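You operate a simulated robot arm through the tools that you are given. There is no shell and no other tool. Be economical: measure what you need, move in short steps, check, and stop when the job is done.

You are at the controls of a simulated two-armed robot. One attempt, no reset.

## Task
Put the small box from the PRESETS drawer into the purple tray and store the tray under the bench.
Fine: on the upper shelf; push both red boxes about a hand's length back to make room; shut the drawer again; other small boxes stay. Set down upright: what you pick out.

It is judged by the outcome, as a careful person would: the job done as asked, and still so three seconds after it is handed in. It fails if anything else is knocked over, pushed out of place, dropped, spilled or broken.

## Robot
Two 7-joint arms with two-finger parallel grippers on one trunk, on a base that drives. Base frame: it is fixed to the floor where the robot stands at the start and does not move with it; the origin is under the middle of the robot, x ahead of it, y to its left, z up; the surface under the hand at the start is at about z = 750. Lengths are in mm, angles in rad, forces in N, time in s.
The left shoulder is at the start at [50, 161, 1198], the right one opposite. With the tool pointing down near the work surface each hand reaches from about 100 to 640 mm from the robot's upright axis, wherever it stands, measured 20 degrees to its own side. Places, roughly: BUZZERS drawer [800, -200, 1100]; PRESETS drawer [800, -200, 1200]; inside of the purple tray [300, -100, 800]; red box [-750, -1250, 500]; upper shelf under the window bench [-500, -1100, 400]. Payload 3.43 kg a hand.
Tool frame (each hand has its own): the origin (TCP) lies between the finger pads and is the grasp point; the fingertips stand 30 mm ahead of it; z points along the fingers, y is the line along which they close. The gripper opens to 94 mm. The fingers are 28 mm wide and 10 mm thick; the gripper's body (50 by 96 mm) begins 55 mm behind the TCP.
Orientation is told as [roll, pitch, yaw] about the base's x, y, z axes, in that order, counted from this pose: with the fingers straight down and closing along the base's y, the tool's x points along the base's -x, its y along +y and its z along -z.

## Interface
- The arms move only by the tool step_arm. It takes "left_rows", "right_rows" or both (then of equal length, played together; a hand with none holds still); each is a list of rows, each a list of 7 numbers: the finger opening in mm, from 0 to 94, then the shift along the tool's x, y, z in mm, then the turn, a rotation vector about the tool's x, y, z in rad. In form: [[fingers, dx, dy, dz, ax, ay, az], ...]. A call has 1 to 12 rows; each row shifts and turns the commanded pose from where the row before left it, along the tool's axes as they then stand. Each row takes 0.2 s and may step no farther than 50 mm and 0.15 rad from the row before; otherwise, or with a gripper value out of range, the whole call is refused. Where a pose cannot be reached the arm comes as near as it can. A force on the tool above 40 N (or 10 N above the force at the start of the call, whichever is more), or a blocked arm, ends the call early, and 0.2 s more pass. Each finger travels about 45 mm/s and halts on what it meets, pressing with about 20 N; the grip force reading is that of the motor and also rises with nothing between the fingers. The clock runs only during rows and for 0.2 s after the last one: add rows that do not move to give the fingers time. The reply holds the time, the measured pose of the TCP, the force on the tool along the base axes, the opening and the grip force, in the units named above and with some noise, with the torque about the TCP (base axes, N m) and any sound that the robot's microphone picked up.
- Cameras (640 x 400 px; columns grow to the right, rows downward): "scene" is now at [129.2, -25.5, 1336.3]; the picture's right is [-0.26, -0.97, 0.00], its down [-0.40, 0.11, -0.91] and it looks along [0.88, -0.24, -0.42] (base axes); focal length 214 px, centre (320, 200). "left" rides on the left gripper at [76, -14, -102] in its tool frame; the picture's right is [0.18, 0.98, 0.00], its down [-0.75, 0.14, -0.64] and it looks along [-0.63, 0.12, 0.77] (tool axes); focal length 243 px, centre (320, 200). "right" rides on the right gripper at [76, 14, -102] in its tool frame; the picture's right is [-0.18, 0.98, 0.00], its down [-0.75, -0.14, -0.64] and it looks along [-0.63, -0.12, 0.77] (tool axes); focal length 243 px, centre (320, 200). There is no depth. A picture from a camera that has moved, and an enlarged one, comes with that camera's place and axes in the base frame and with its lens.
- capture(camera): a new picture of that camera. The clock stands still meanwhile.
- slide_trunk(by): slides the trunk up (or, below 0, down) by that many mm; the arms and the scene camera ride with it, the base frame stays. It gives what a move gives, with no picture.
- drive_base(legs): drives the robot by 1 to 6 legs, each [ahead, left, turn to the left] in mm, mm and rad, along the robot's own axes; the way and the turn of a leg run together, so that a leg with both is an arc; at most 1500 mm and 3.142 rad a leg. The arms and the cameras ride along, it lands a little off, and it stops where it bumps. It gives what a move gives.
- turn_head(pan, tilt): turns the head with the scene camera to pan (to the left, within 1.396 rad either way) and tilt (down, from -0.506 to 1.204), counted from straight ahead of the robot. It gives what a move gives.
- inspect(camera, box): a new picture of the part [left, top, right, bottom] of that camera's present view, enlarged. The clock stands still meanwhile.
- close_job(): hands the job in; it is judged then, once.

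Go step by step. Nothing tells you exact positions but the pictures and the camera data: compare them with the known pose of the tool, close in by small moves and look again before you grip or let go. The budget is 120 turns and 88 pictures, counting those below and the enlarged ones. Unless the task says otherwise, let go and move clear before handing in, and close with one line.

The tools are called after "Emit:" as name(argument=value, ...) on one line, values as JSON. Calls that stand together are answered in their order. step_arm: Moves the arms, as the interface text tells. Its arguments: {"type":"object","properties":{"left_rows":{"type":"array","items":{"type":"array","items":{"type":"number"}}},"right_rows":{"type":"array","items":{"type":"array","items":{"type":"number"}}}},"required":[]} The other tools are called the same way: slide_trunk (by) slides the trunk up or down; drive_base (legs) drives the base; turn_head (pan, tilt) turns the head that bears the scene camera; capture (camera) takes a picture; inspect (camera, box) takes an enlarged picture of a part of a camera's view; close_job () hands the job in.

At the start:

```text
time_s: 0.0
left_tcp_pos: [391.4, 122.7, 1356.2]
left_orientation: [0.002, -0.001, -0.001]
left_contact_force: [0.1, 0.0, -0.3]
left_torque: [0.0, -0.01, -0.06]
left_gripper_width: 94.2
left_grip_force: 0.2
right_tcp_pos: [382.7, -256.7, 1391.0]
right_orientation: [0.0, 0.001, -0.001]
right_contact_force: [0.5, 0.2, -0.2]
right_torque: [-0.02, 0.0, -0.03]
right_gripper_width: 94.0
right_grip_force: 0.1
trunk travel left (down, up): [-225.0, 42.0]
robot x, y, heading: [-4.7, -0.1, 0.002]
head pan, tilt: [-0.264, 0.431]
```

scene: 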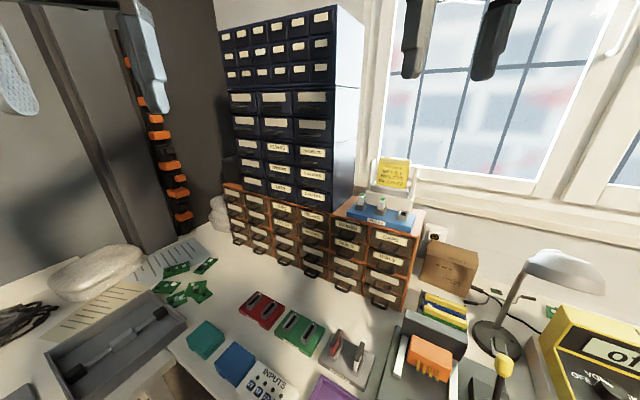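
right: 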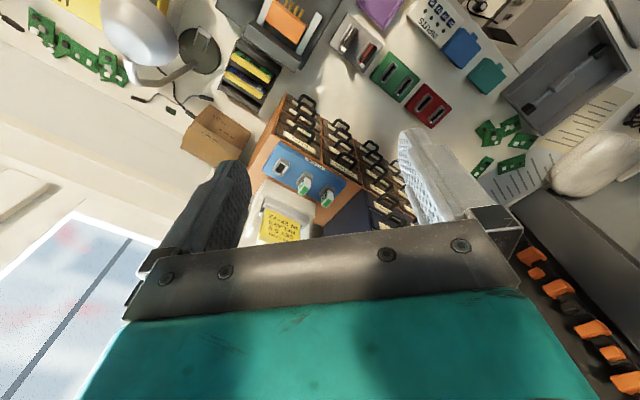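
left: 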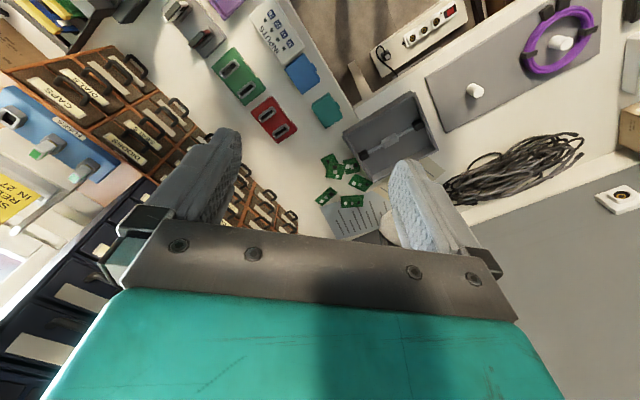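

I see a blue drawer cabinet and an orange one in front on a bench; I need to read labels to find PRESETS. I'll enlarge the cabinet region.

Emit:
inspect(camera="scene", box=[220, 130, 430, 310])

Emit:
turn_head(pan=-0.264, tilt=0.9)

Emit:
capture(camera="scene")

```text
2.22 times, centred on (325, 220) of scene
camera zoom: at [129.2, -25.5, 1336.3], right [-0.26, -0.97, 0.0], down [-0.4, 0.11, -0.91], along [0.88, -0.24, -0.42], focal length 477 px, centre (309, 156)
```

zoom: 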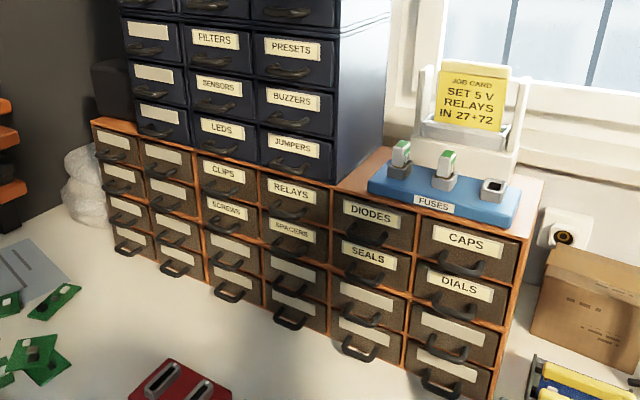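

```text
time_s: 0.9
left_tcp_pos: [392.1, 122.0, 1355.5]
left_orientation: [0.0, 0.0, 0.001]
left_contact_force: [-0.4, 0.2, 0.7]
left_torque: [0.02, 0.01, -0.03]
left_gripper_width: 94.1
left_grip_force: 0.1
right_tcp_pos: [382.7, -258.1, 1389.9]
right_orientation: [0.0, 0.001, 0.0]
right_contact_force: [0.2, 0.0, -0.7]
right_torque: [0.03, 0.01, 0.05]
right_gripper_width: 94.0
right_grip_force: 0.0
trunk travel left (down, up): [-225.0, 42.0]
robot x, y, heading: [0.8, -1.5, 0.002]
head pan, tilt: [-0.264, 0.901]
```

```text
83 pictures are left
camera scene: at [113.1, -21.2, 1296.3], right [-0.26, -0.97, 0.0], down [-0.76, 0.2, -0.62], along [0.6, -0.16, -0.78], focal length 214 px, centre (320, 200)
```

scene: 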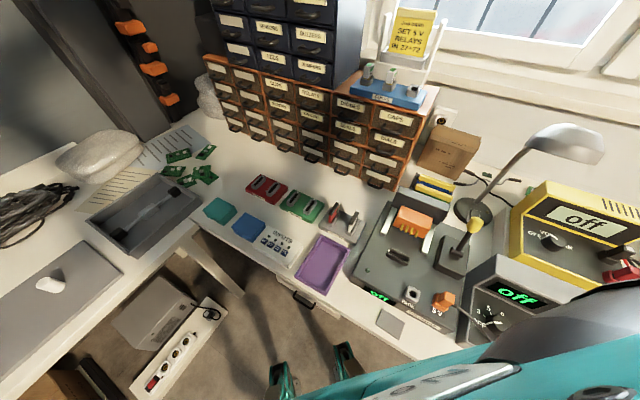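

PRESETS is in the dark cabinet's right column, facing diagonally; the bench edge runs at about 45° to me, roughly 230 mm ahead of my axis. I'll turn in place to face the bench and look.

Emit:
drive_base(legs=[[0, 0, -0.8]])

Emit:
turn_head(pan=0.3, tilt=0.5)

Emit:
capture(camera="scene")

Emit:
turn_head(pan=-1.1, tilt=0.8)

Emit:
capture(camera="scene")

```text
time_s: 3.4
left_tcp_pos: [362.0, -193.3, 1355.8]
left_orientation: [0.0, -0.002, -0.796]
left_contact_force: [0.1, 0.1, 0.2]
left_torque: [-0.01, 0.02, 0.02]
left_gripper_width: 94.0
left_grip_force: 0.0
right_tcp_pos: [85.9, -453.2, 1390.5]
right_orientation: [0.0, 0.0, -0.795]
right_contact_force: [-0.3, -0.1, -0.8]
right_torque: [-0.02, 0.01, -0.01]
right_gripper_width: 94.4
right_grip_force: 0.0
trunk travel left (down, up): [-225.0, 42.0]
robot x, y, heading: [0.1, -1.6, -0.791]
head pan, tilt: [-0.264, 0.901]
```

```text
time_s: 4.4
left_tcp_pos: [360.4, -194.3, 1356.7]
left_orientation: [0.001, -0.001, -0.795]
left_contact_force: [0.3, -0.2, 0.0]
left_torque: [-0.01, 0.04, -0.02]
left_gripper_width: 94.2
left_grip_force: 0.0
right_tcp_pos: [87.0, -453.5, 1391.7]
right_orientation: [0.0, -0.002, -0.794]
right_contact_force: [0.6, 0.8, 0.1]
right_torque: [0.01, -0.01, 0.02]
right_gripper_width: 94.1
right_grip_force: 0.0
trunk travel left (down, up): [-225.0, 42.0]
robot x, y, heading: [0.9, -0.3, -0.792]
head pan, tilt: [0.3, 0.499]
```

```text
82 pictures are left
camera scene: at [108.3, -73.3, 1330.0], right [-0.47, -0.88, 0.0], down [-0.42, 0.23, -0.88], along [0.77, -0.42, -0.48], focal length 214 px, centre (320, 200)
```

scene: 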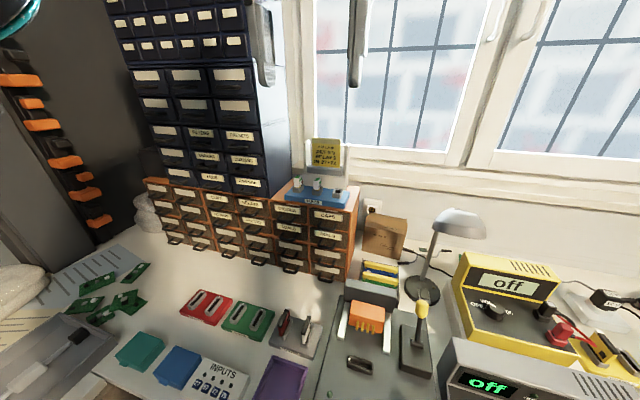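

```text
time_s: 5.9
left_tcp_pos: [361.3, -193.0, 1356.2]
left_orientation: [0.001, 0.001, -0.793]
left_contact_force: [-0.2, 0.3, 0.1]
left_torque: [0.0, 0.01, 0.0]
left_gripper_width: 94.1
left_grip_force: 0.0
right_tcp_pos: [85.5, -452.6, 1391.3]
right_orientation: [0.0, 0.001, -0.794]
right_contact_force: [0.4, -0.5, 0.3]
right_torque: [-0.01, 0.0, -0.03]
right_gripper_width: 93.8
right_grip_force: 0.0
trunk travel left (down, up): [-225.0, 42.0]
robot x, y, heading: [1.2, 2.6, -0.793]
head pan, tilt: [-1.1, 0.799]
```

```text
81 pictures are left
camera scene: at [2.7, -106.6, 1304.1], right [-0.95, 0.32, 0.0], down [0.23, 0.68, -0.7], along [-0.22, -0.66, -0.72], focal length 214 px, centre (320, 200)
```

scene: 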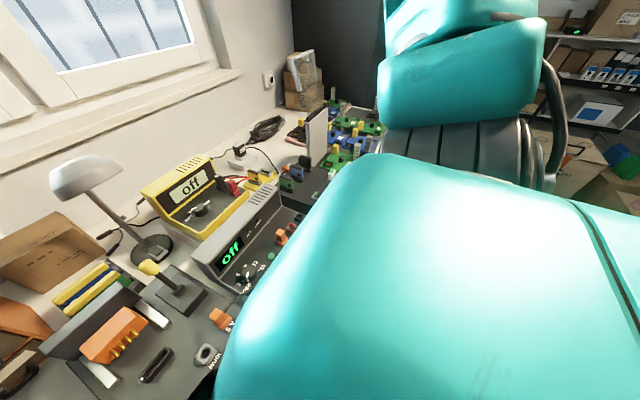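

I now face the bench; the shelf view is hidden by my arm for now. I zoom on the drawer from here.

Emit:
turn_head(pan=0.45, tilt=0.3)

Emit:
inspect(camera="scene", box=[200, 130, 360, 230])

Emit:
capture(camera="left")

```text
time_s: 7.5
left_tcp_pos: [361.2, -193.1, 1356.1]
left_orientation: [-0.001, 0.001, -0.794]
left_contact_force: [-0.5, 0.7, -0.2]
left_torque: [-0.03, -0.03, 0.03]
left_gripper_width: 93.9
left_grip_force: 0.1
right_tcp_pos: [86.6, -453.5, 1391.9]
right_orientation: [0.0, 0.0, -0.794]
right_contact_force: [0.3, 0.2, -0.2]
right_torque: [0.04, 0.04, 0.0]
right_gripper_width: 93.9
right_grip_force: 0.0
trunk travel left (down, up): [-225.0, 42.0]
robot x, y, heading: [-2.3, -1.9, -0.798]
head pan, tilt: [0.45, 0.3]
```

```text
4.00 times, centred on (280, 180) of scene
camera zoom: at [116.1, -61.6, 1348.5], right [-0.34, -0.94, 0.0], down [-0.28, 0.1, -0.96], along [0.9, -0.32, -0.3], focal length 858 px, centre (480, 280)
```

zoom: 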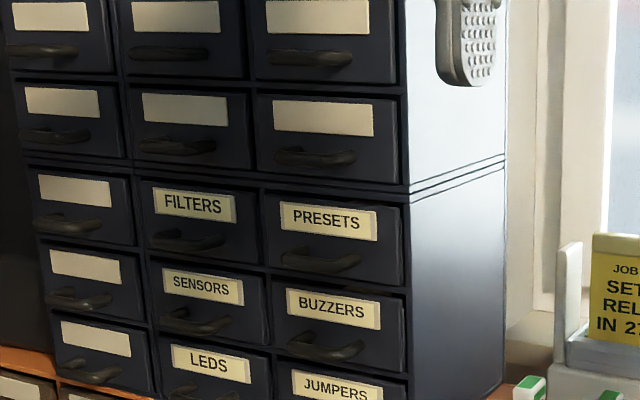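

```text
79 pictures are left
camera left: at [297.6, -149.3, 1459.3], right [0.57, 0.82, 0.0], down [0.63, -0.44, 0.64], along [0.53, -0.37, -0.77], focal length 243 px, centre (320, 200)
```

left: 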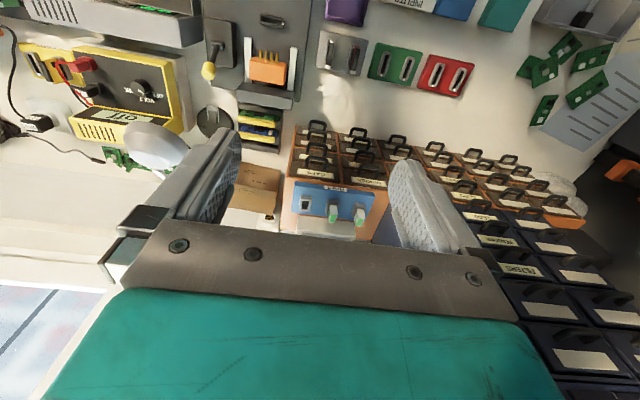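

Emit:
inspect(camera="left", box=[440, 180, 640, 305])

```text
3.20 times, centred on (540, 242) of left
camera zoom: at [297.6, -149.3, 1459.3], right [0.57, 0.82, 0.0], down [0.63, -0.44, 0.64], along [0.53, -0.37, -0.77], focal length 776 px, centre (-384, 64)
```

zoom: 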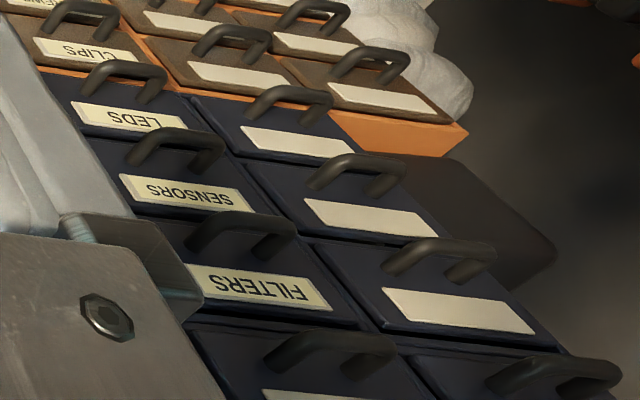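

PRESETS drawer front is about (710,-162,1208), face normal at -45°; its handle is about 28 mm in front, z≈1184. I'll shift left 150 mm along the bench for comfortable reach, then look again.

Emit:
drive_base(legs=[[0, 150, 0.01]])

Emit:
turn_head(pan=0.3, tilt=0.35)

Emit:
capture(camera="scene")

```text
time_s: 9.0
left_tcp_pos: [416.1, -134.8, 1355.5]
left_orientation: [0.0, 0.002, -0.795]
left_contact_force: [-1.1, 0.5, -1.0]
left_torque: [0.01, -0.01, -0.01]
left_gripper_width: 94.0
left_grip_force: 0.2
right_tcp_pos: [138.9, -393.0, 1390.9]
right_orientation: [-0.001, 0.001, -0.793]
right_contact_force: [-0.1, -0.4, 0.0]
right_torque: [0.01, -0.01, 0.01]
right_gripper_width: 94.0
right_grip_force: 0.1
trunk travel left (down, up): [-225.0, 42.0]
robot x, y, heading: [58.3, 57.2, -0.792]
head pan, tilt: [0.45, 0.3]
stopped in leg 1: the robot was blocked; the commanded pose is now the measured one
```

```text
time_s: 9.7
left_tcp_pos: [417.2, -133.6, 1355.2]
left_orientation: [-0.004, 0.001, -0.795]
left_contact_force: [-0.9, -0.3, -0.8]
left_torque: [0.0, -0.01, 0.01]
left_gripper_width: 93.7
left_grip_force: 0.0
right_tcp_pos: [141.0, -392.5, 1390.2]
right_orientation: [-0.002, 0.0, -0.793]
right_contact_force: [-0.2, 0.2, 0.2]
right_torque: [-0.02, 0.02, -0.02]
right_gripper_width: 94.2
right_grip_force: 0.0
trunk travel left (down, up): [-225.0, 42.0]
robot x, y, heading: [54.3, 58.0, -0.794]
head pan, tilt: [0.3, 0.351]
```

```text
77 pictures are left
camera scene: at [165.3, -14.0, 1343.8], right [-0.48, -0.88, 0.0], down [-0.3, 0.16, -0.94], along [0.83, -0.45, -0.34], focal length 214 px, centre (320, 200)
```

scene: 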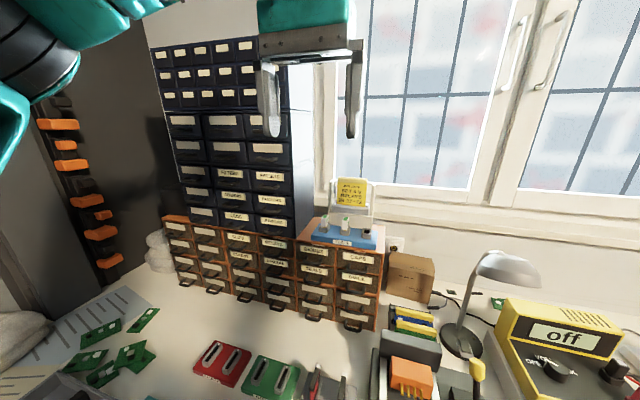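

I got 80 mm left before bumping the left bench. I'll ease off 10 mm and refine the handle location.

Emit:
drive_base(legs=[[0, -10, 0]])

Emit:
inspect(camera="scene", box=[220, 150, 316, 210])

Emit:
turn_head(pan=1.0, tilt=0.9)

Emit:
capture(camera="scene")

```text
time_s: 10.5
left_tcp_pos: [409.2, -140.8, 1355.4]
left_orientation: [0.001, 0.001, -0.794]
left_contact_force: [-0.6, -0.2, -0.2]
left_torque: [0.07, -0.04, -0.01]
left_gripper_width: 94.3
left_grip_force: 0.0
right_tcp_pos: [133.1, -400.7, 1391.0]
right_orientation: [-0.002, 0.001, -0.795]
right_contact_force: [-0.3, -0.3, 0.0]
right_torque: [0.02, -0.02, -0.01]
right_gripper_width: 94.1
right_grip_force: 0.0
trunk travel left (down, up): [-225.0, 42.0]
robot x, y, heading: [49.1, 53.1, -0.796]
head pan, tilt: [0.3, 0.351]
```

```text
6.67 times, centred on (268, 180) of scene
camera zoom: at [158.1, -21.3, 1343.8], right [-0.48, -0.88, 0.0], down [-0.3, 0.16, -0.94], along [0.83, -0.45, -0.34], focal length 1430 px, centre (667, 333)
```

zoom: 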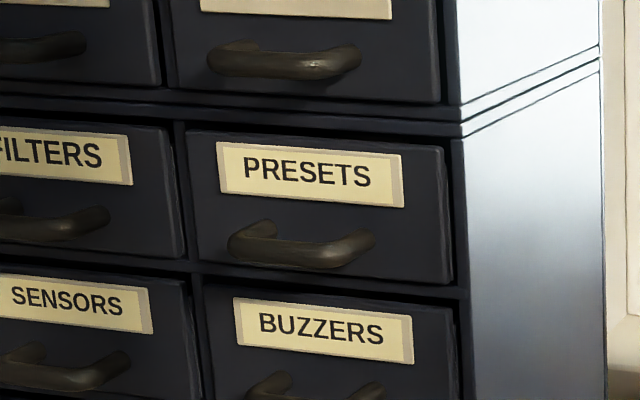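

```text
time_s: 11.6
left_tcp_pos: [410.3, -140.0, 1356.5]
left_orientation: [-0.002, 0.002, -0.795]
left_contact_force: [-0.5, 0.0, -0.2]
left_torque: [0.03, 0.0, -0.01]
left_gripper_width: 94.0
left_grip_force: 0.0
right_tcp_pos: [133.3, -399.6, 1392.0]
right_orientation: [-0.004, 0.0, -0.792]
right_contact_force: [-0.4, -0.3, 0.5]
right_torque: [-0.01, 0.01, 0.02]
right_gripper_width: 94.2
right_grip_force: 0.1
trunk travel left (down, up): [-225.0, 42.0]
robot x, y, heading: [45.9, 54.8, -0.795]
head pan, tilt: [1.0, 0.901]
```

```text
75 pictures are left
camera scene: at [150.3, 38.4, 1296.3], right [0.2, -0.98, 0.0], down [-0.77, -0.16, -0.62], along [0.61, 0.13, -0.78], focal length 214 px, centre (320, 200)
```

scene: 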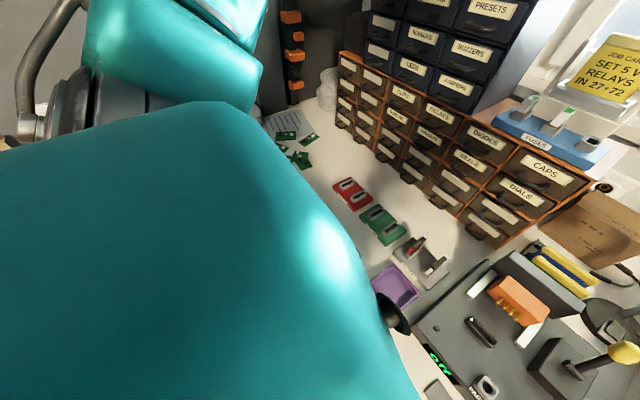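

Handle bar estimated at about (684,-148,1188). I'll move the left hand left and slightly forward, then pitch it up to horizontal.

Emit:
step_arm(left_rows=[[60, -15, 48, 0, 0, 0, 0], [60, -15, 48, 0, 0, 0, 0], [60, -15, 48, 0, 0, 0, 0], [60, -15, 46, 0, 0, 0, 0]])

Emit:
step_arm(left_rows=[[60, 0, 0, 0, 0, -0.143, 0], [60, 0, 0, 0, 0, -0.143, 0], [60, 0, 0, 0, 0, -0.143, 0], [60, 0, 0, 0, 0, -0.143, 0], [60, 0, 0, 0, 0, -0.143, 0], [60, 0, 0, 0, 0, -0.143, 0], [60, 0, 0, 0, 0, -0.143, 0], [60, 0, 0, 0, 0, -0.143, 0], [60, 0, 0, 0, 0, -0.143, 0], [60, 0, 0, 0, 0, -0.142, 0], [60, 0, 0, 0, 0, -0.142, 0], [60, 0, 0, 0, 0, 0, 0]])

```text
refused: row 1 steps farther than a row can; nothing moved
```

```text
time_s: 14.2
left_tcp_pos: [408.2, -140.7, 1356.8]
left_orientation: [-2.768, -1.569, 1.97]
left_contact_force: [-0.4, 0.9, 0.1]
left_torque: [0.0, 0.01, 0.01]
left_gripper_width: 60.1
left_grip_force: 0.1
right_tcp_pos: [132.6, -400.5, 1392.1]
right_orientation: [-0.002, 0.001, -0.794]
right_contact_force: [-0.2, 0.2, -0.3]
right_torque: [0.0, 0.0, 0.02]
right_gripper_width: 94.1
right_grip_force: 0.0
trunk travel left (down, up): [-225.0, 42.0]
robot x, y, heading: [45.3, 53.3, -0.794]
head pan, tilt: [1.0, 0.901]
```

The hand is horizontal now. Next move left and forward, then roll so the fingers close vertically.

Emit:
step_arm(left_rows=[[60, 0, 47, 14, 0, 0, 0], [60, 0, 47, 14, 0, 0, 0], [60, 0, 47, 14, 0, 0, 0], [60, 0, 47, 14, 0, 0, 0], [60, 20, 0, 0, 0, 0, 0]])

Emit:
step_arm(left_rows=[[60, 0, 0, 0, 0, 0, -0.143], [60, 0, 0, 0, 0, 0, -0.143], [60, 0, 0, 0, 0, 0, -0.143], [60, 0, 0, 0, 0, 0, -0.143], [60, 0, 0, 0, 0, 0, -0.143], [60, 0, 0, 0, 0, 0, -0.143], [60, 0, 0, 0, 0, 0, -0.143], [60, 0, 0, 0, 0, 0, -0.143], [60, 0, 0, 0, 0, 0, -0.143], [60, 0, 0, 0, 0, 0, -0.142], [60, 0, 0, 0, 0, 0, -0.142], [60, 0, 0, 0, 0, 0, 0]])

Emit:
capture(camera="left")

```text
time_s: 15.4
left_tcp_pos: [583.0, -48.6, 1335.1]
left_orientation: [-0.492, -1.568, -0.304]
left_contact_force: [0.0, -0.7, 0.9]
left_torque: [-0.02, -0.02, -0.01]
left_gripper_width: 59.9
left_grip_force: 0.0
right_tcp_pos: [133.4, -399.6, 1390.8]
right_orientation: [-0.002, 0.0, -0.794]
right_contact_force: [-0.1, 0.7, 0.3]
right_torque: [0.02, 0.0, 0.02]
right_gripper_width: 94.2
right_grip_force: 0.0
trunk travel left (down, up): [-225.0, 42.0]
robot x, y, heading: [49.3, 53.1, -0.795]
head pan, tilt: [1.0, 0.901]
```

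```text
time_s: 18.0
left_tcp_pos: [582.3, -49.6, 1335.4]
left_orientation: [-1.57, 0.003, 0.776]
left_contact_force: [-0.1, 0.2, 0.9]
left_torque: [-0.02, -0.01, 0.0]
left_gripper_width: 60.0
left_grip_force: 0.1
right_tcp_pos: [132.8, -399.4, 1391.1]
right_orientation: [-0.002, 0.0, -0.794]
right_contact_force: [0.7, -0.3, -0.2]
right_torque: [-0.01, 0.02, 0.02]
right_gripper_width: 94.1
right_grip_force: 0.0
trunk travel left (down, up): [-225.0, 42.0]
robot x, y, heading: [46.9, 53.4, -0.794]
head pan, tilt: [1.0, 0.901]
```

```text
74 pictures are left
camera left: at [456.9, -29.3, 1350.7], right [-0.13, -0.13, -0.98], down [0.09, 0.99, -0.14], along [0.99, -0.1, -0.12], focal length 243 px, centre (320, 200)
```

left: 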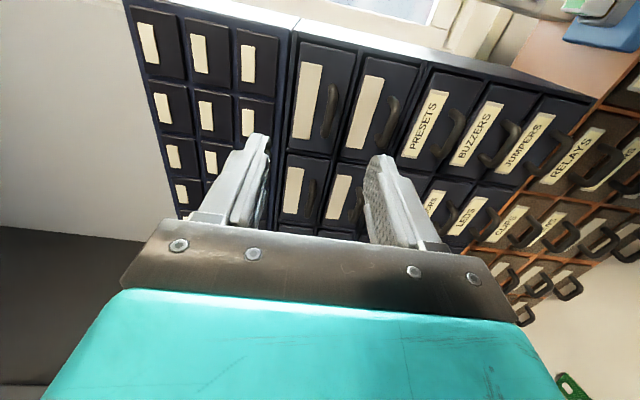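

Left-camera ray agrees: handle bar at (686,-145,1188). I descend in front of it, approach part way, and look.

Emit:
step_arm(left_rows=[[50, -2, 49, 0, 0, 0, 0], [50, -2, 49, 0, 0, 0, 0], [50, -1, 49, 0, 0, 0, 0], [50, 0, 0, 40, 0, 0, 0], [50, 0, 0, 30, 0, 0, 0], [50, 0, 0, 0, 0, 0, 0]])

Emit:
capture(camera="left")

```text
time_s: 19.4
left_tcp_pos: [636.4, -94.9, 1189.5]
left_orientation: [-1.569, 0.0, 0.777]
left_contact_force: [0.5, -0.4, -0.2]
left_torque: [0.03, 0.01, 0.02]
left_gripper_width: 50.2
left_grip_force: 0.1
right_tcp_pos: [132.6, -398.9, 1391.0]
right_orientation: [-0.002, 0.0, -0.794]
right_contact_force: [0.3, 0.2, 0.1]
right_torque: [-0.01, 0.01, 0.03]
right_gripper_width: 94.1
right_grip_force: 0.0
trunk travel left (down, up): [-225.0, 42.0]
robot x, y, heading: [51.2, 50.6, -0.794]
head pan, tilt: [1.0, 0.901]
```

```text
73 pictures are left
camera left: at [509.8, -75.9, 1204.0], right [-0.13, -0.13, -0.98], down [0.09, 0.99, -0.14], along [0.99, -0.11, -0.12], focal length 243 px, centre (320, 200)
```

left: 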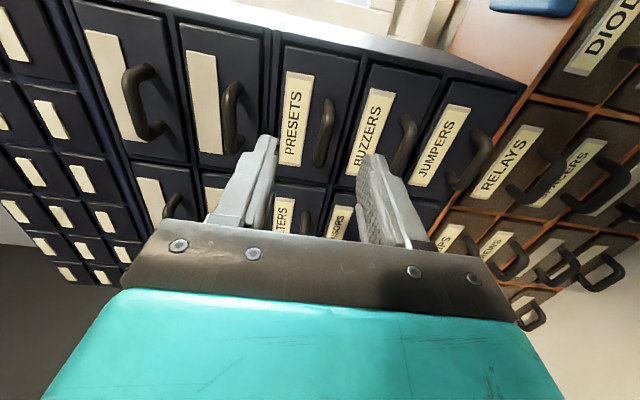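

Aligned: handle lies ahead between the fingers. I advance 60 mm and close.

Emit:
step_arm(left_rows=[[50, 2, 2, 30, 0, 0, 0], [50, 1, 0, 20, 0, 0, 0], [50, 0, 0, 10, 0, 0, 0], [50, 0, 0, 0, 0, 0, 0]])

Emit:
capture(camera="left")

```text
time_s: 20.4
left_tcp_pos: [675.1, -141.4, 1186.5]
left_orientation: [-1.57, -0.001, 0.779]
left_contact_force: [-0.3, 0.6, -0.1]
left_torque: [-0.01, 0.0, 0.0]
left_gripper_width: 50.1
left_grip_force: 0.1
right_tcp_pos: [132.7, -399.2, 1390.0]
right_orientation: [-0.001, 0.001, -0.794]
right_contact_force: [0.0, -0.6, 0.0]
right_torque: [0.01, -0.01, -0.02]
right_gripper_width: 94.0
right_grip_force: 0.1
trunk travel left (down, up): [-225.0, 42.0]
robot x, y, heading: [50.6, 52.4, -0.799]
head pan, tilt: [1.0, 0.901]
```

```text
72 pictures are left
camera left: at [549.0, -120.5, 1201.4], right [-0.13, -0.13, -0.98], down [0.09, 0.99, -0.14], along [0.99, -0.1, -0.12], focal length 243 px, centre (320, 200)
```

left: 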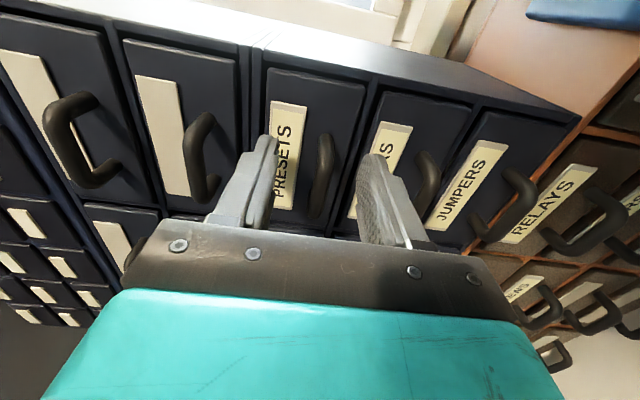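

Handle bar is between the fingers; I close the grip.

Emit:
step_arm(left_rows=[[4, 0, 0, 0, 0, 0, 0], [4, 0, 0, 0, 0, 0, 0], [4, 0, 0, 0, 0, 0, 0], [4, 0, 0, 0, 0, 0, 0]])

```text
time_s: 21.4
left_tcp_pos: [674.2, -140.4, 1184.0]
left_orientation: [-1.564, 0.003, 0.773]
left_contact_force: [-4.8, 2.5, -10.5]
left_torque: [0.03, -0.01, 0.27]
left_gripper_width: 10.1
left_grip_force: 43.9
right_tcp_pos: [133.2, -398.8, 1391.7]
right_orientation: [-0.002, -0.002, -0.794]
right_contact_force: [-0.3, 0.1, -0.6]
right_torque: [0.04, -0.02, -0.04]
right_gripper_width: 94.0
right_grip_force: 0.0
trunk travel left (down, up): [-225.0, 42.0]
robot x, y, heading: [47.5, 54.7, -0.791]
head pan, tilt: [1.0, 0.901]
```

Gripped on a 10 mm bar. Now pull the drawer out gently ~100 mm.

Emit:
step_arm(left_rows=[[4, 0, 3, -10, 0, 0, 0], [4, 0, 0, -20, 0, 0, 0], [4, 0, 0, -20, 0, 0, 0], [4, 0, 0, -20, 0, 0, 0], [4, 0, 0, -20, 0, 0, 0], [4, 0, 0, 0, 0, 0, 0]])

Emit:
turn_head(pan=0.4, tilt=0.4)

Emit:
capture(camera="scene")

```text
time_s: 22.8
left_tcp_pos: [611.6, -77.0, 1184.2]
left_orientation: [-1.571, 0.001, 0.774]
left_contact_force: [-1.2, -1.8, 1.3]
left_torque: [-0.06, -0.06, -0.2]
left_gripper_width: 9.7
left_grip_force: 44.0
right_tcp_pos: [133.3, -401.2, 1391.8]
right_orientation: [-0.002, 0.001, -0.793]
right_contact_force: [-0.4, 1.2, -1.1]
right_torque: [0.01, 0.0, -0.04]
right_gripper_width: 94.1
right_grip_force: 0.1
trunk travel left (down, up): [-225.0, 42.0]
robot x, y, heading: [46.1, 50.0, -0.796]
head pan, tilt: [1.0, 0.901]
```

```text
time_s: 23.8
left_tcp_pos: [610.9, -76.9, 1184.5]
left_orientation: [-1.571, -0.001, 0.773]
left_contact_force: [-0.8, -1.8, 2.5]
left_torque: [-0.03, -0.05, -0.71]
left_gripper_width: 9.8
left_grip_force: 43.7
right_tcp_pos: [131.8, -400.1, 1391.3]
right_orientation: [-0.002, -0.001, -0.793]
right_contact_force: [-0.2, 0.0, -0.4]
right_torque: [0.0, -0.01, 0.0]
right_gripper_width: 94.1
right_grip_force: 0.0
trunk travel left (down, up): [-225.0, 42.0]
robot x, y, heading: [46.9, 53.2, -0.795]
head pan, tilt: [0.4, 0.4]
```

```text
71 pictures are left
camera scene: at [161.3, -12.7, 1339.2], right [-0.39, -0.92, 0.0], down [-0.36, 0.15, -0.92], along [0.85, -0.36, -0.39], focal length 214 px, centre (320, 200)
```

scene: 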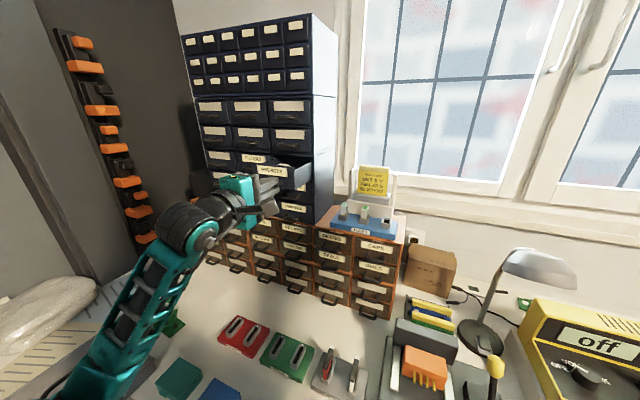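

Drawer is out ~90 mm. I zoom to see the inside.

Emit:
inspect(camera="scene", box=[236, 140, 332, 200])

```text
6.67 times, centred on (284, 170) of scene
camera zoom: at [161.3, -12.7, 1339.2], right [-0.39, -0.92, 0.0], down [-0.36, 0.15, -0.92], along [0.85, -0.36, -0.39], focal length 1430 px, centre (560, 400)
```

zoom: 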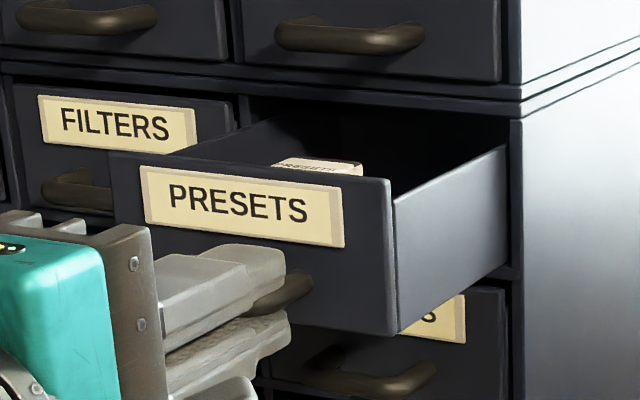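

A small labelled box sits behind the front. I pull another 35 mm for hand clearance, watching force.

Emit:
step_arm(left_rows=[[4, 0, 0, -12, 0, 0, 0], [4, 0, 0, -12, 0, 0, 0], [4, 0, 0, -11, 0, 0, 0], [4, 0, 0, 0, 0, 0, 0]])

Emit:
inspect(camera="scene", box=[236, 140, 332, 200])

```text
time_s: 24.8
left_tcp_pos: [588.3, -50.8, 1184.0]
left_orientation: [-1.57, 0.002, 0.778]
left_contact_force: [2.1, -3.3, 4.4]
left_torque: [-0.06, -0.05, -0.97]
left_gripper_width: 9.7
left_grip_force: 43.3
right_tcp_pos: [132.1, -401.6, 1391.7]
right_orientation: [-0.001, 0.0, -0.793]
right_contact_force: [0.1, 1.1, 0.1]
right_torque: [-0.03, -0.02, 0.0]
right_gripper_width: 94.0
right_grip_force: 0.1
trunk travel left (down, up): [-225.0, 42.0]
robot x, y, heading: [46.5, 53.8, -0.8]
head pan, tilt: [0.4, 0.4]
```

```text
6.67 times, centred on (284, 170) of scene
camera zoom: at [161.6, -12.9, 1339.3], right [-0.39, -0.92, 0.0], down [-0.36, 0.15, -0.92], along [0.85, -0.36, -0.39], focal length 1430 px, centre (560, 400)
```

zoom: 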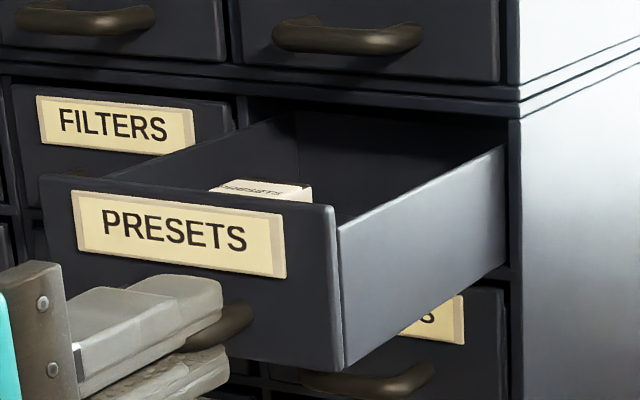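

Drawer is open ~120 mm with the box near the front. I release, back off, raise, and turn the hand downward again.

Emit:
step_arm(left_rows=[[40, 0, 0, 0, 0, 0, 0], [40, 0, 0, 0, 0, 0, 0], [40, 0, 0, 0, 0, 0, 0], [40, 0, 0, -35, 0, 0, 0], [40, 0, 0, -40, 0, 0, 0], [40, 0, -48, 0, 0, 0, 0], [40, 0, -48, 0, 0, 0, 0], [40, 0, -48, 0, 0, 0, 0], [40, 0, -30, 0, 0, 0, 0]])

Emit:
step_arm(left_rows=[[60, 0, 0, 0, 0, 0, 0.143], [60, 0, 0, 0, 0, 0, 0.143], [60, 0, 0, 0, 0, 0, 0.143], [60, 0, 0, 0, 0, 0, 0.143], [60, 0, 0, 0, 0, 0, 0.143], [60, 0, 0, 0, 0, 0, 0.143], [60, 0, 0, 0, 0, 0, 0.143], [60, 0, 0, 0, 0, 0, 0.143], [60, 0, 0, 0, 0, 0, 0.143], [60, 0, 0, 0, 0, 0, 0.142], [60, 0, 0, 0, 0, 0, 0.142]])

Emit:
step_arm(left_rows=[[60, 0, 0, 0, 0, 0.143, 0], [60, 0, 0, 0, 0, 0.143, 0], [60, 0, 0, 0, 0, 0.143, 0], [60, 0, 0, 0, 0, 0.143, 0], [60, 0, 0, 0, 0, 0.143, 0], [60, 0, 0, 0, 0, 0.143, 0], [60, 0, 0, 0, 0, 0.143, 0], [60, 0, 0, 0, 0, 0.143, 0], [60, 0, 0, 0, 0, 0.143, 0], [60, 0, 0, 0, 0, 0.142, 0], [60, 0, 0, 0, 0, 0.142, 0]])

Emit:
capture(camera="left")

```text
time_s: 26.8
left_tcp_pos: [594.3, -13.7, 1351.3]
left_orientation: [-1.568, 0.001, 0.777]
left_contact_force: [0.8, -0.2, -0.7]
left_torque: [0.0, -0.02, -0.03]
left_gripper_width: 39.9
left_grip_force: 0.2
left hand out of reach, approached as far as the arm can: row 4, 5
right_tcp_pos: [132.4, -399.0, 1391.3]
right_orientation: [-0.001, -0.001, -0.794]
right_contact_force: [0.9, 0.4, 0.4]
right_torque: [0.02, -0.02, 0.0]
right_gripper_width: 94.2
right_grip_force: 0.0
trunk travel left (down, up): [-225.0, 42.0]
robot x, y, heading: [43.8, 52.6, -0.797]
head pan, tilt: [0.4, 0.4]
```

```text
time_s: 29.2
left_tcp_pos: [594.5, -13.9, 1352.2]
left_orientation: [0.995, -1.569, -1.793]
left_contact_force: [0.2, -0.1, 0.9]
left_torque: [0.02, 0.01, 0.0]
left_gripper_width: 59.8
left_grip_force: 0.1
right_tcp_pos: [133.0, -401.0, 1391.3]
right_orientation: [-0.001, 0.002, -0.794]
right_contact_force: [-0.4, -0.1, -0.4]
right_torque: [0.01, -0.03, 0.0]
right_gripper_width: 94.1
right_grip_force: 0.1
trunk travel left (down, up): [-225.0, 42.0]
robot x, y, heading: [49.9, 51.6, -0.796]
head pan, tilt: [0.4, 0.4]
```

```text
time_s: 31.6
left_tcp_pos: [594.4, -14.6, 1353.2]
left_orientation: [-0.002, 0.002, -0.797]
left_contact_force: [0.2, 0.0, -0.1]
left_torque: [0.02, 0.0, 0.03]
left_gripper_width: 60.3
left_grip_force: 0.0
right_tcp_pos: [134.0, -399.8, 1389.7]
right_orientation: [-0.001, 0.001, -0.793]
right_contact_force: [0.6, -0.8, 0.1]
right_torque: [0.02, -0.02, 0.01]
right_gripper_width: 93.8
right_grip_force: 0.1
trunk travel left (down, up): [-225.0, 42.0]
robot x, y, heading: [47.9, 51.1, -0.794]
head pan, tilt: [0.4, 0.4]
```

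```text
68 pictures are left
camera left: at [530.9, 29.8, 1456.1], right [0.57, 0.82, 0.0], down [0.63, -0.44, 0.64], along [0.52, -0.37, -0.77], focal length 243 px, centre (320, 200)
```

left: 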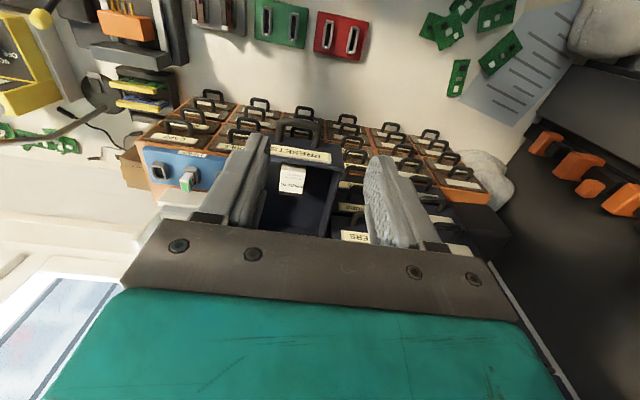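

The retract was partly limited but the drawer still looks open as before. I zoom in on the drawer interior.

Emit:
inspect(camera="left", box=[240, 110, 384, 200])

Emit:
inspect(camera="scene", box=[220, 125, 348, 205])

```text
4.44 times, centred on (312, 155) of left
camera zoom: at [530.9, 29.8, 1456.1], right [0.57, 0.82, 0.0], down [0.63, -0.44, 0.64], along [0.52, -0.37, -0.77], focal length 1078 px, centre (356, 400)
```

zoom: 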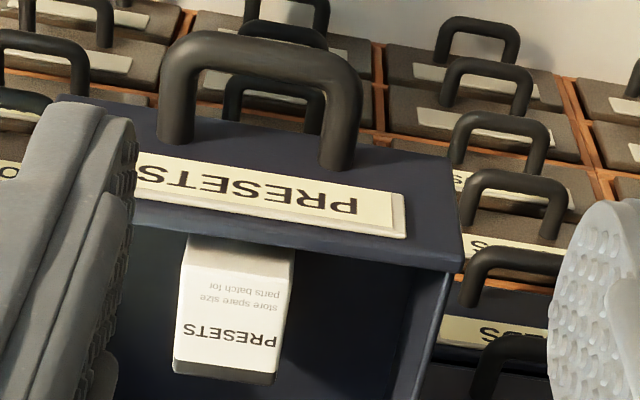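

```text
5.00 times, centred on (284, 165) of scene
camera zoom: at [162.1, -13.2, 1339.1], right [-0.39, -0.92, 0.0], down [-0.36, 0.15, -0.92], along [0.85, -0.36, -0.39], focal length 1072 px, centre (500, 375)
```

zoom: 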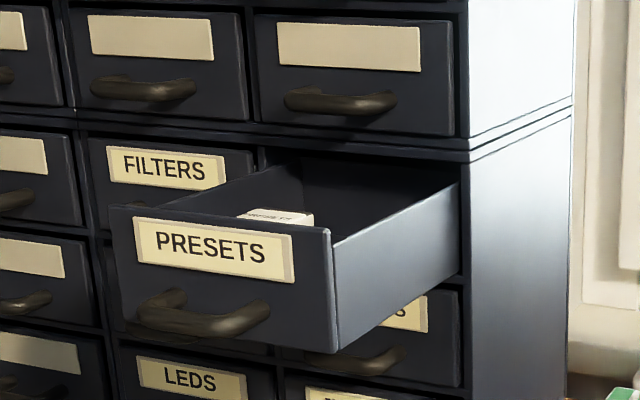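

The box, lettered on top, is about (645,-96), top z≈1215. I move the hand above it and look down.

Emit:
step_arm(left_rows=[[60, -46, -10, 0, 0, 0, 0], [60, -46, -10, 0, 0, 0, 0], [60, 0, 0, 40, 0, 0, 0], [60, 0, 0, 0, 0, 0, 0]])

Emit:
capture(camera="left")

```text
time_s: 32.6
left_tcp_pos: [627.5, -71.6, 1286.3]
left_orientation: [0.0, 0.002, -0.796]
left_contact_force: [-0.2, -0.1, -0.5]
left_torque: [0.03, 0.01, 0.03]
left_gripper_width: 60.1
left_grip_force: 0.1
left hand out of reach, approached as far as the arm can: row 1, 2
right_tcp_pos: [132.8, -398.9, 1390.7]
right_orientation: [-0.002, 0.001, -0.795]
right_contact_force: [0.6, 0.4, 0.2]
right_torque: [0.01, 0.0, 0.0]
right_gripper_width: 94.3
right_grip_force: 0.0
trunk travel left (down, up): [-225.0, 42.0]
robot x, y, heading: [47.1, 52.5, -0.794]
head pan, tilt: [0.4, 0.4]
```

```text
65 pictures are left
camera left: at [565.0, -27.7, 1389.9], right [0.57, 0.82, 0.0], down [0.63, -0.44, 0.64], along [0.53, -0.37, -0.77], focal length 243 px, centre (320, 200)
```

left: 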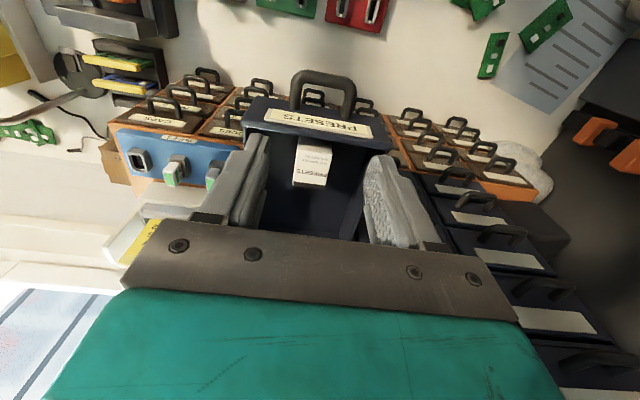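

Reach is marginal; I raise the trunk 40 mm so the shoulder sits higher, then move over the box.

Emit:
slide_trunk(by=40)

Emit:
step_arm(left_rows=[[60, 0, 0, 30, 0, 0, 0], [60, -17, 0, 17, 0, 0, 0], [60, -17, 0, 0, 0, 0, 0], [60, 0, 0, 0, 0, 0, 0]])

Emit:
inspect(camera="left", box=[240, 90, 400, 240])

```text
time_s: 33.4
left_tcp_pos: [629.5, -71.7, 1327.2]
left_orientation: [0.0, 0.001, -0.794]
left_contact_force: [-0.1, -0.3, 0.1]
left_torque: [0.05, -0.02, 0.01]
left_gripper_width: 60.0
left_grip_force: 0.0
right_tcp_pos: [134.1, -400.3, 1432.3]
right_orientation: [-0.002, -0.001, -0.794]
right_contact_force: [0.0, -0.3, 1.0]
right_torque: [0.0, -0.01, 0.0]
right_gripper_width: 93.8
right_grip_force: 0.2
trunk travel left (down, up): [-265.0, 2.0]
robot x, y, heading: [48.6, 54.9, -0.789]
head pan, tilt: [0.4, 0.4]
```

```text
time_s: 34.4
left_tcp_pos: [651.6, -96.0, 1280.5]
left_orientation: [-0.001, 0.0, -0.793]
left_contact_force: [0.5, 0.1, 0.2]
left_torque: [-0.03, 0.04, -0.02]
left_gripper_width: 59.9
left_grip_force: 0.3
right_tcp_pos: [132.7, -398.6, 1430.8]
right_orientation: [-0.002, -0.001, -0.793]
right_contact_force: [-0.5, 0.6, 0.5]
right_torque: [0.01, 0.0, 0.01]
right_gripper_width: 93.8
right_grip_force: 0.0
trunk travel left (down, up): [-265.0, 2.0]
robot x, y, heading: [50.2, 56.5, -0.794]
head pan, tilt: [0.4, 0.4]
```

```text
2.67 times, centred on (320, 165) of left
camera zoom: at [588.9, -51.5, 1382.9], right [0.57, 0.82, 0.0], down [0.63, -0.44, 0.64], along [0.53, -0.37, -0.77], focal length 647 px, centre (320, 293)
```

zoom: 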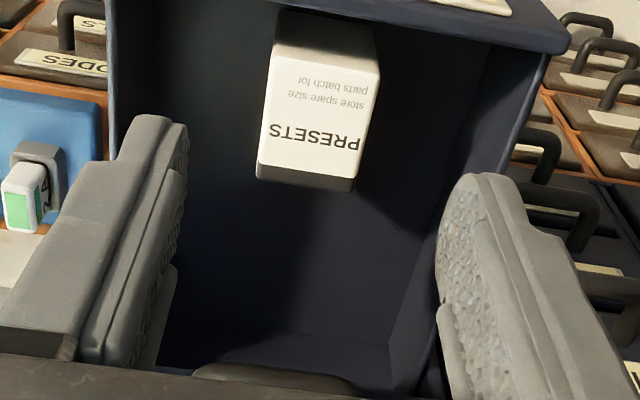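

The hand is centred over the box. I descend to TCP z≈1213 in small steps and look before closing.

Emit:
step_arm(left_rows=[[56, 0, 0, 25, 0, 0, 0], [56, 0, 0, 20, 0, 0, 0], [56, 0, 0, 15, 0, 0, 0], [56, 0, 0, 7, 0, 0, 0], [56, 0, 0, 0, 0, 0, 0]])

Emit:
capture(camera="left")

Emit:
inspect(camera="scene", box=[220, 125, 348, 205])

```text
time_s: 35.6
left_tcp_pos: [651.4, -95.7, 1212.0]
left_orientation: [-0.002, 0.002, -0.795]
left_contact_force: [0.9, -0.9, 0.1]
left_torque: [0.0, -0.01, 0.02]
left_gripper_width: 56.0
left_grip_force: 0.0
right_tcp_pos: [132.1, -399.3, 1429.3]
right_orientation: [-0.001, -0.001, -0.794]
right_contact_force: [0.1, 0.8, 0.3]
right_torque: [-0.02, 0.0, -0.01]
right_gripper_width: 93.9
right_grip_force: 0.0
trunk travel left (down, up): [-265.0, 2.0]
robot x, y, heading: [47.2, 55.7, -0.791]
head pan, tilt: [0.4, 0.4]
```

```text
63 pictures are left
camera left: at [588.6, -51.8, 1315.9], right [0.57, 0.82, 0.0], down [0.63, -0.44, 0.64], along [0.53, -0.37, -0.77], focal length 243 px, centre (320, 200)
```

left: 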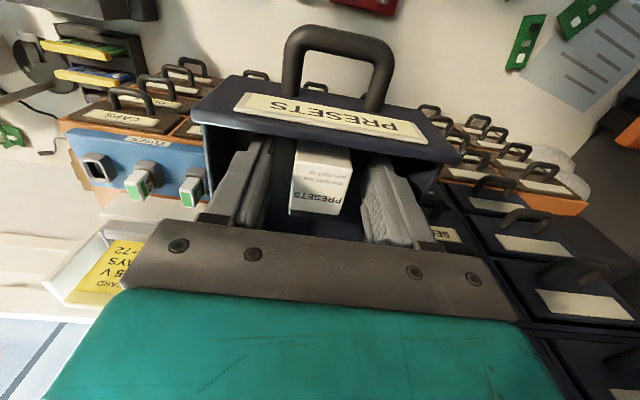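

```text
5.00 times, centred on (284, 165) of scene
camera zoom: at [161.8, -12.5, 1379.2], right [-0.39, -0.92, 0.0], down [-0.36, 0.15, -0.92], along [0.85, -0.36, -0.39], focal length 1072 px, centre (500, 375)
```

zoom: 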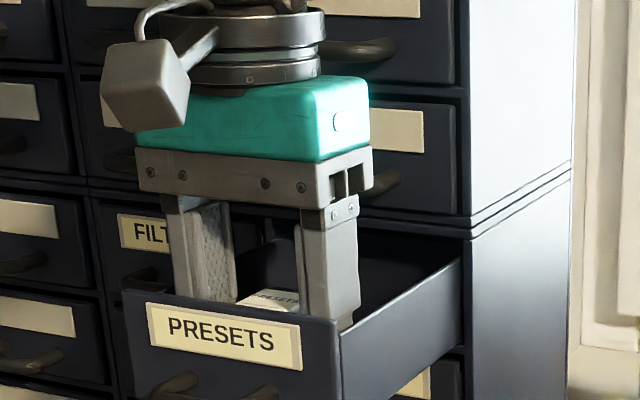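

The box sits squarely between the fingers with tips clear of the floor. Close the grip.

Emit:
step_arm(left_rows=[[15, 0, 0, 0, 0, 0, 0], [15, 0, 0, 0, 0, 0, 0], [15, 0, 0, 0, 0, 0, 0], [15, 0, 0, 0, 0, 0, 0], [15, 0, 0, 0, 0, 0, 0]])

```text
time_s: 36.8
left_tcp_pos: [651.7, -96.0, 1211.4]
left_orientation: [-0.002, 0.002, -0.794]
left_contact_force: [-0.5, 0.2, -0.4]
left_torque: [0.01, 0.0, -0.01]
left_gripper_width: 33.5
left_grip_force: 19.7
right_tcp_pos: [132.5, -399.8, 1430.7]
right_orientation: [-0.002, 0.0, -0.794]
right_contact_force: [0.8, -0.1, -0.2]
right_torque: [0.0, 0.01, 0.02]
right_gripper_width: 93.7
right_grip_force: 0.1
trunk travel left (down, up): [-265.0, 2.0]
robot x, y, heading: [47.2, 54.8, -0.796]
head pan, tilt: [0.4, 0.4]
```

Gripped at 33.5 mm. Lift straight up, then retreat toward me and check.

Emit:
step_arm(left_rows=[[20, 0, 0, -15, 0, 0, 0], [20, 0, 0, -25, 0, 0, 0], [20, 0, 0, -35, 0, 0, 0], [20, 30, 0, -10, 0, 0, 0], [20, 45, 0, 0, 0, 0, 0], [20, 45, 0, 0, 0, 0, 0], [20, 0, 0, 0, 0, 0, 0]])

Emit:
capture(camera="left")

Emit:
turn_head(pan=0.3, tilt=0.8)

Emit:
capture(camera="scene")

```text
time_s: 38.4
left_tcp_pos: [568.1, -10.8, 1296.2]
left_orientation: [-0.003, 0.003, -0.795]
left_contact_force: [0.1, 0.1, -0.2]
left_torque: [0.03, 0.03, 0.0]
left_gripper_width: 33.6
left_grip_force: 20.1
right_tcp_pos: [133.7, -400.9, 1429.9]
right_orientation: [-0.002, -0.001, -0.796]
right_contact_force: [0.1, -0.6, -0.4]
right_torque: [0.03, 0.01, 0.01]
right_gripper_width: 94.1
right_grip_force: 0.0
trunk travel left (down, up): [-265.0, 2.0]
robot x, y, heading: [49.7, 54.6, -0.799]
head pan, tilt: [0.4, 0.4]
```

```text
61 pictures are left
camera left: at [504.6, 33.8, 1400.6], right [0.57, 0.82, 0.0], down [0.63, -0.44, 0.64], along [0.52, -0.37, -0.77], focal length 243 px, centre (320, 200)
```

left: 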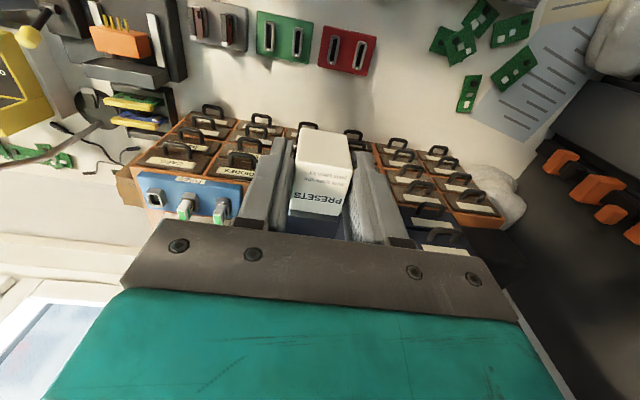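

```text
time_s: 39.3
left_tcp_pos: [567.9, -10.0, 1297.7]
left_orientation: [-0.002, 0.002, -0.794]
left_contact_force: [0.1, -0.2, -1.3]
left_torque: [0.02, -0.05, 0.0]
left_gripper_width: 33.9
left_grip_force: 19.7
right_tcp_pos: [132.7, -400.4, 1430.2]
right_orientation: [-0.001, 0.0, -0.795]
right_contact_force: [-0.6, 0.1, 0.1]
right_torque: [0.01, -0.02, -0.03]
right_gripper_width: 93.8
right_grip_force: 0.1
trunk travel left (down, up): [-265.0, 2.0]
robot x, y, heading: [52.5, 52.4, -0.793]
head pan, tilt: [0.3, 0.799]
```

```text
60 pictures are left
camera scene: at [147.4, -15.2, 1344.2], right [-0.48, -0.88, 0.0], down [-0.63, 0.34, -0.7], along [0.61, -0.33, -0.72], focal length 214 px, centre (320, 200)
```

scene: 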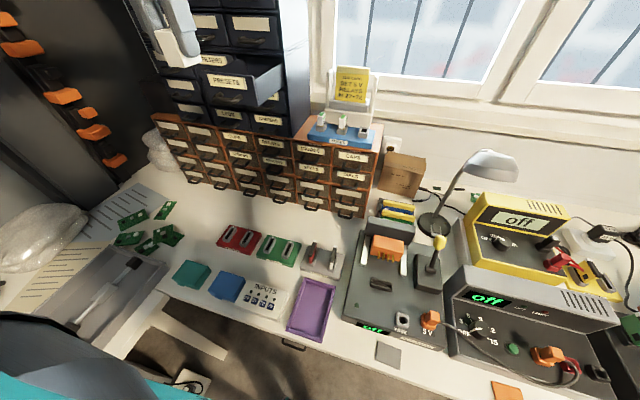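

Box held upright. Now zoom on the purple tray to locate it precisely.

Emit:
inspect(camera="scene", box=[250, 250, 410, 370])

```text
3.33 times, centred on (330, 310) of scene
camera zoom: at [147.4, -15.2, 1344.2], right [-0.48, -0.88, 0.0], down [-0.63, 0.34, -0.7], along [0.61, -0.33, -0.72], focal length 715 px, centre (287, -167)
```

zoom: 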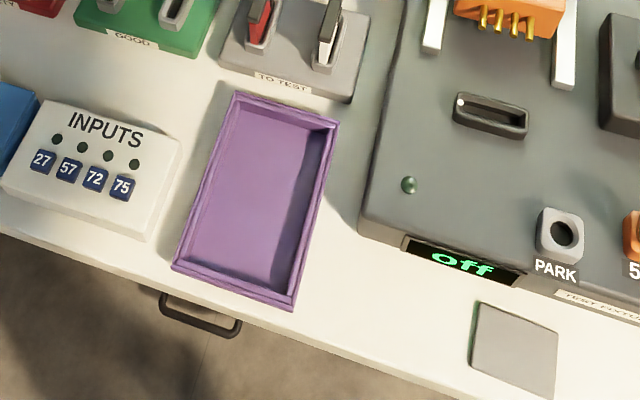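

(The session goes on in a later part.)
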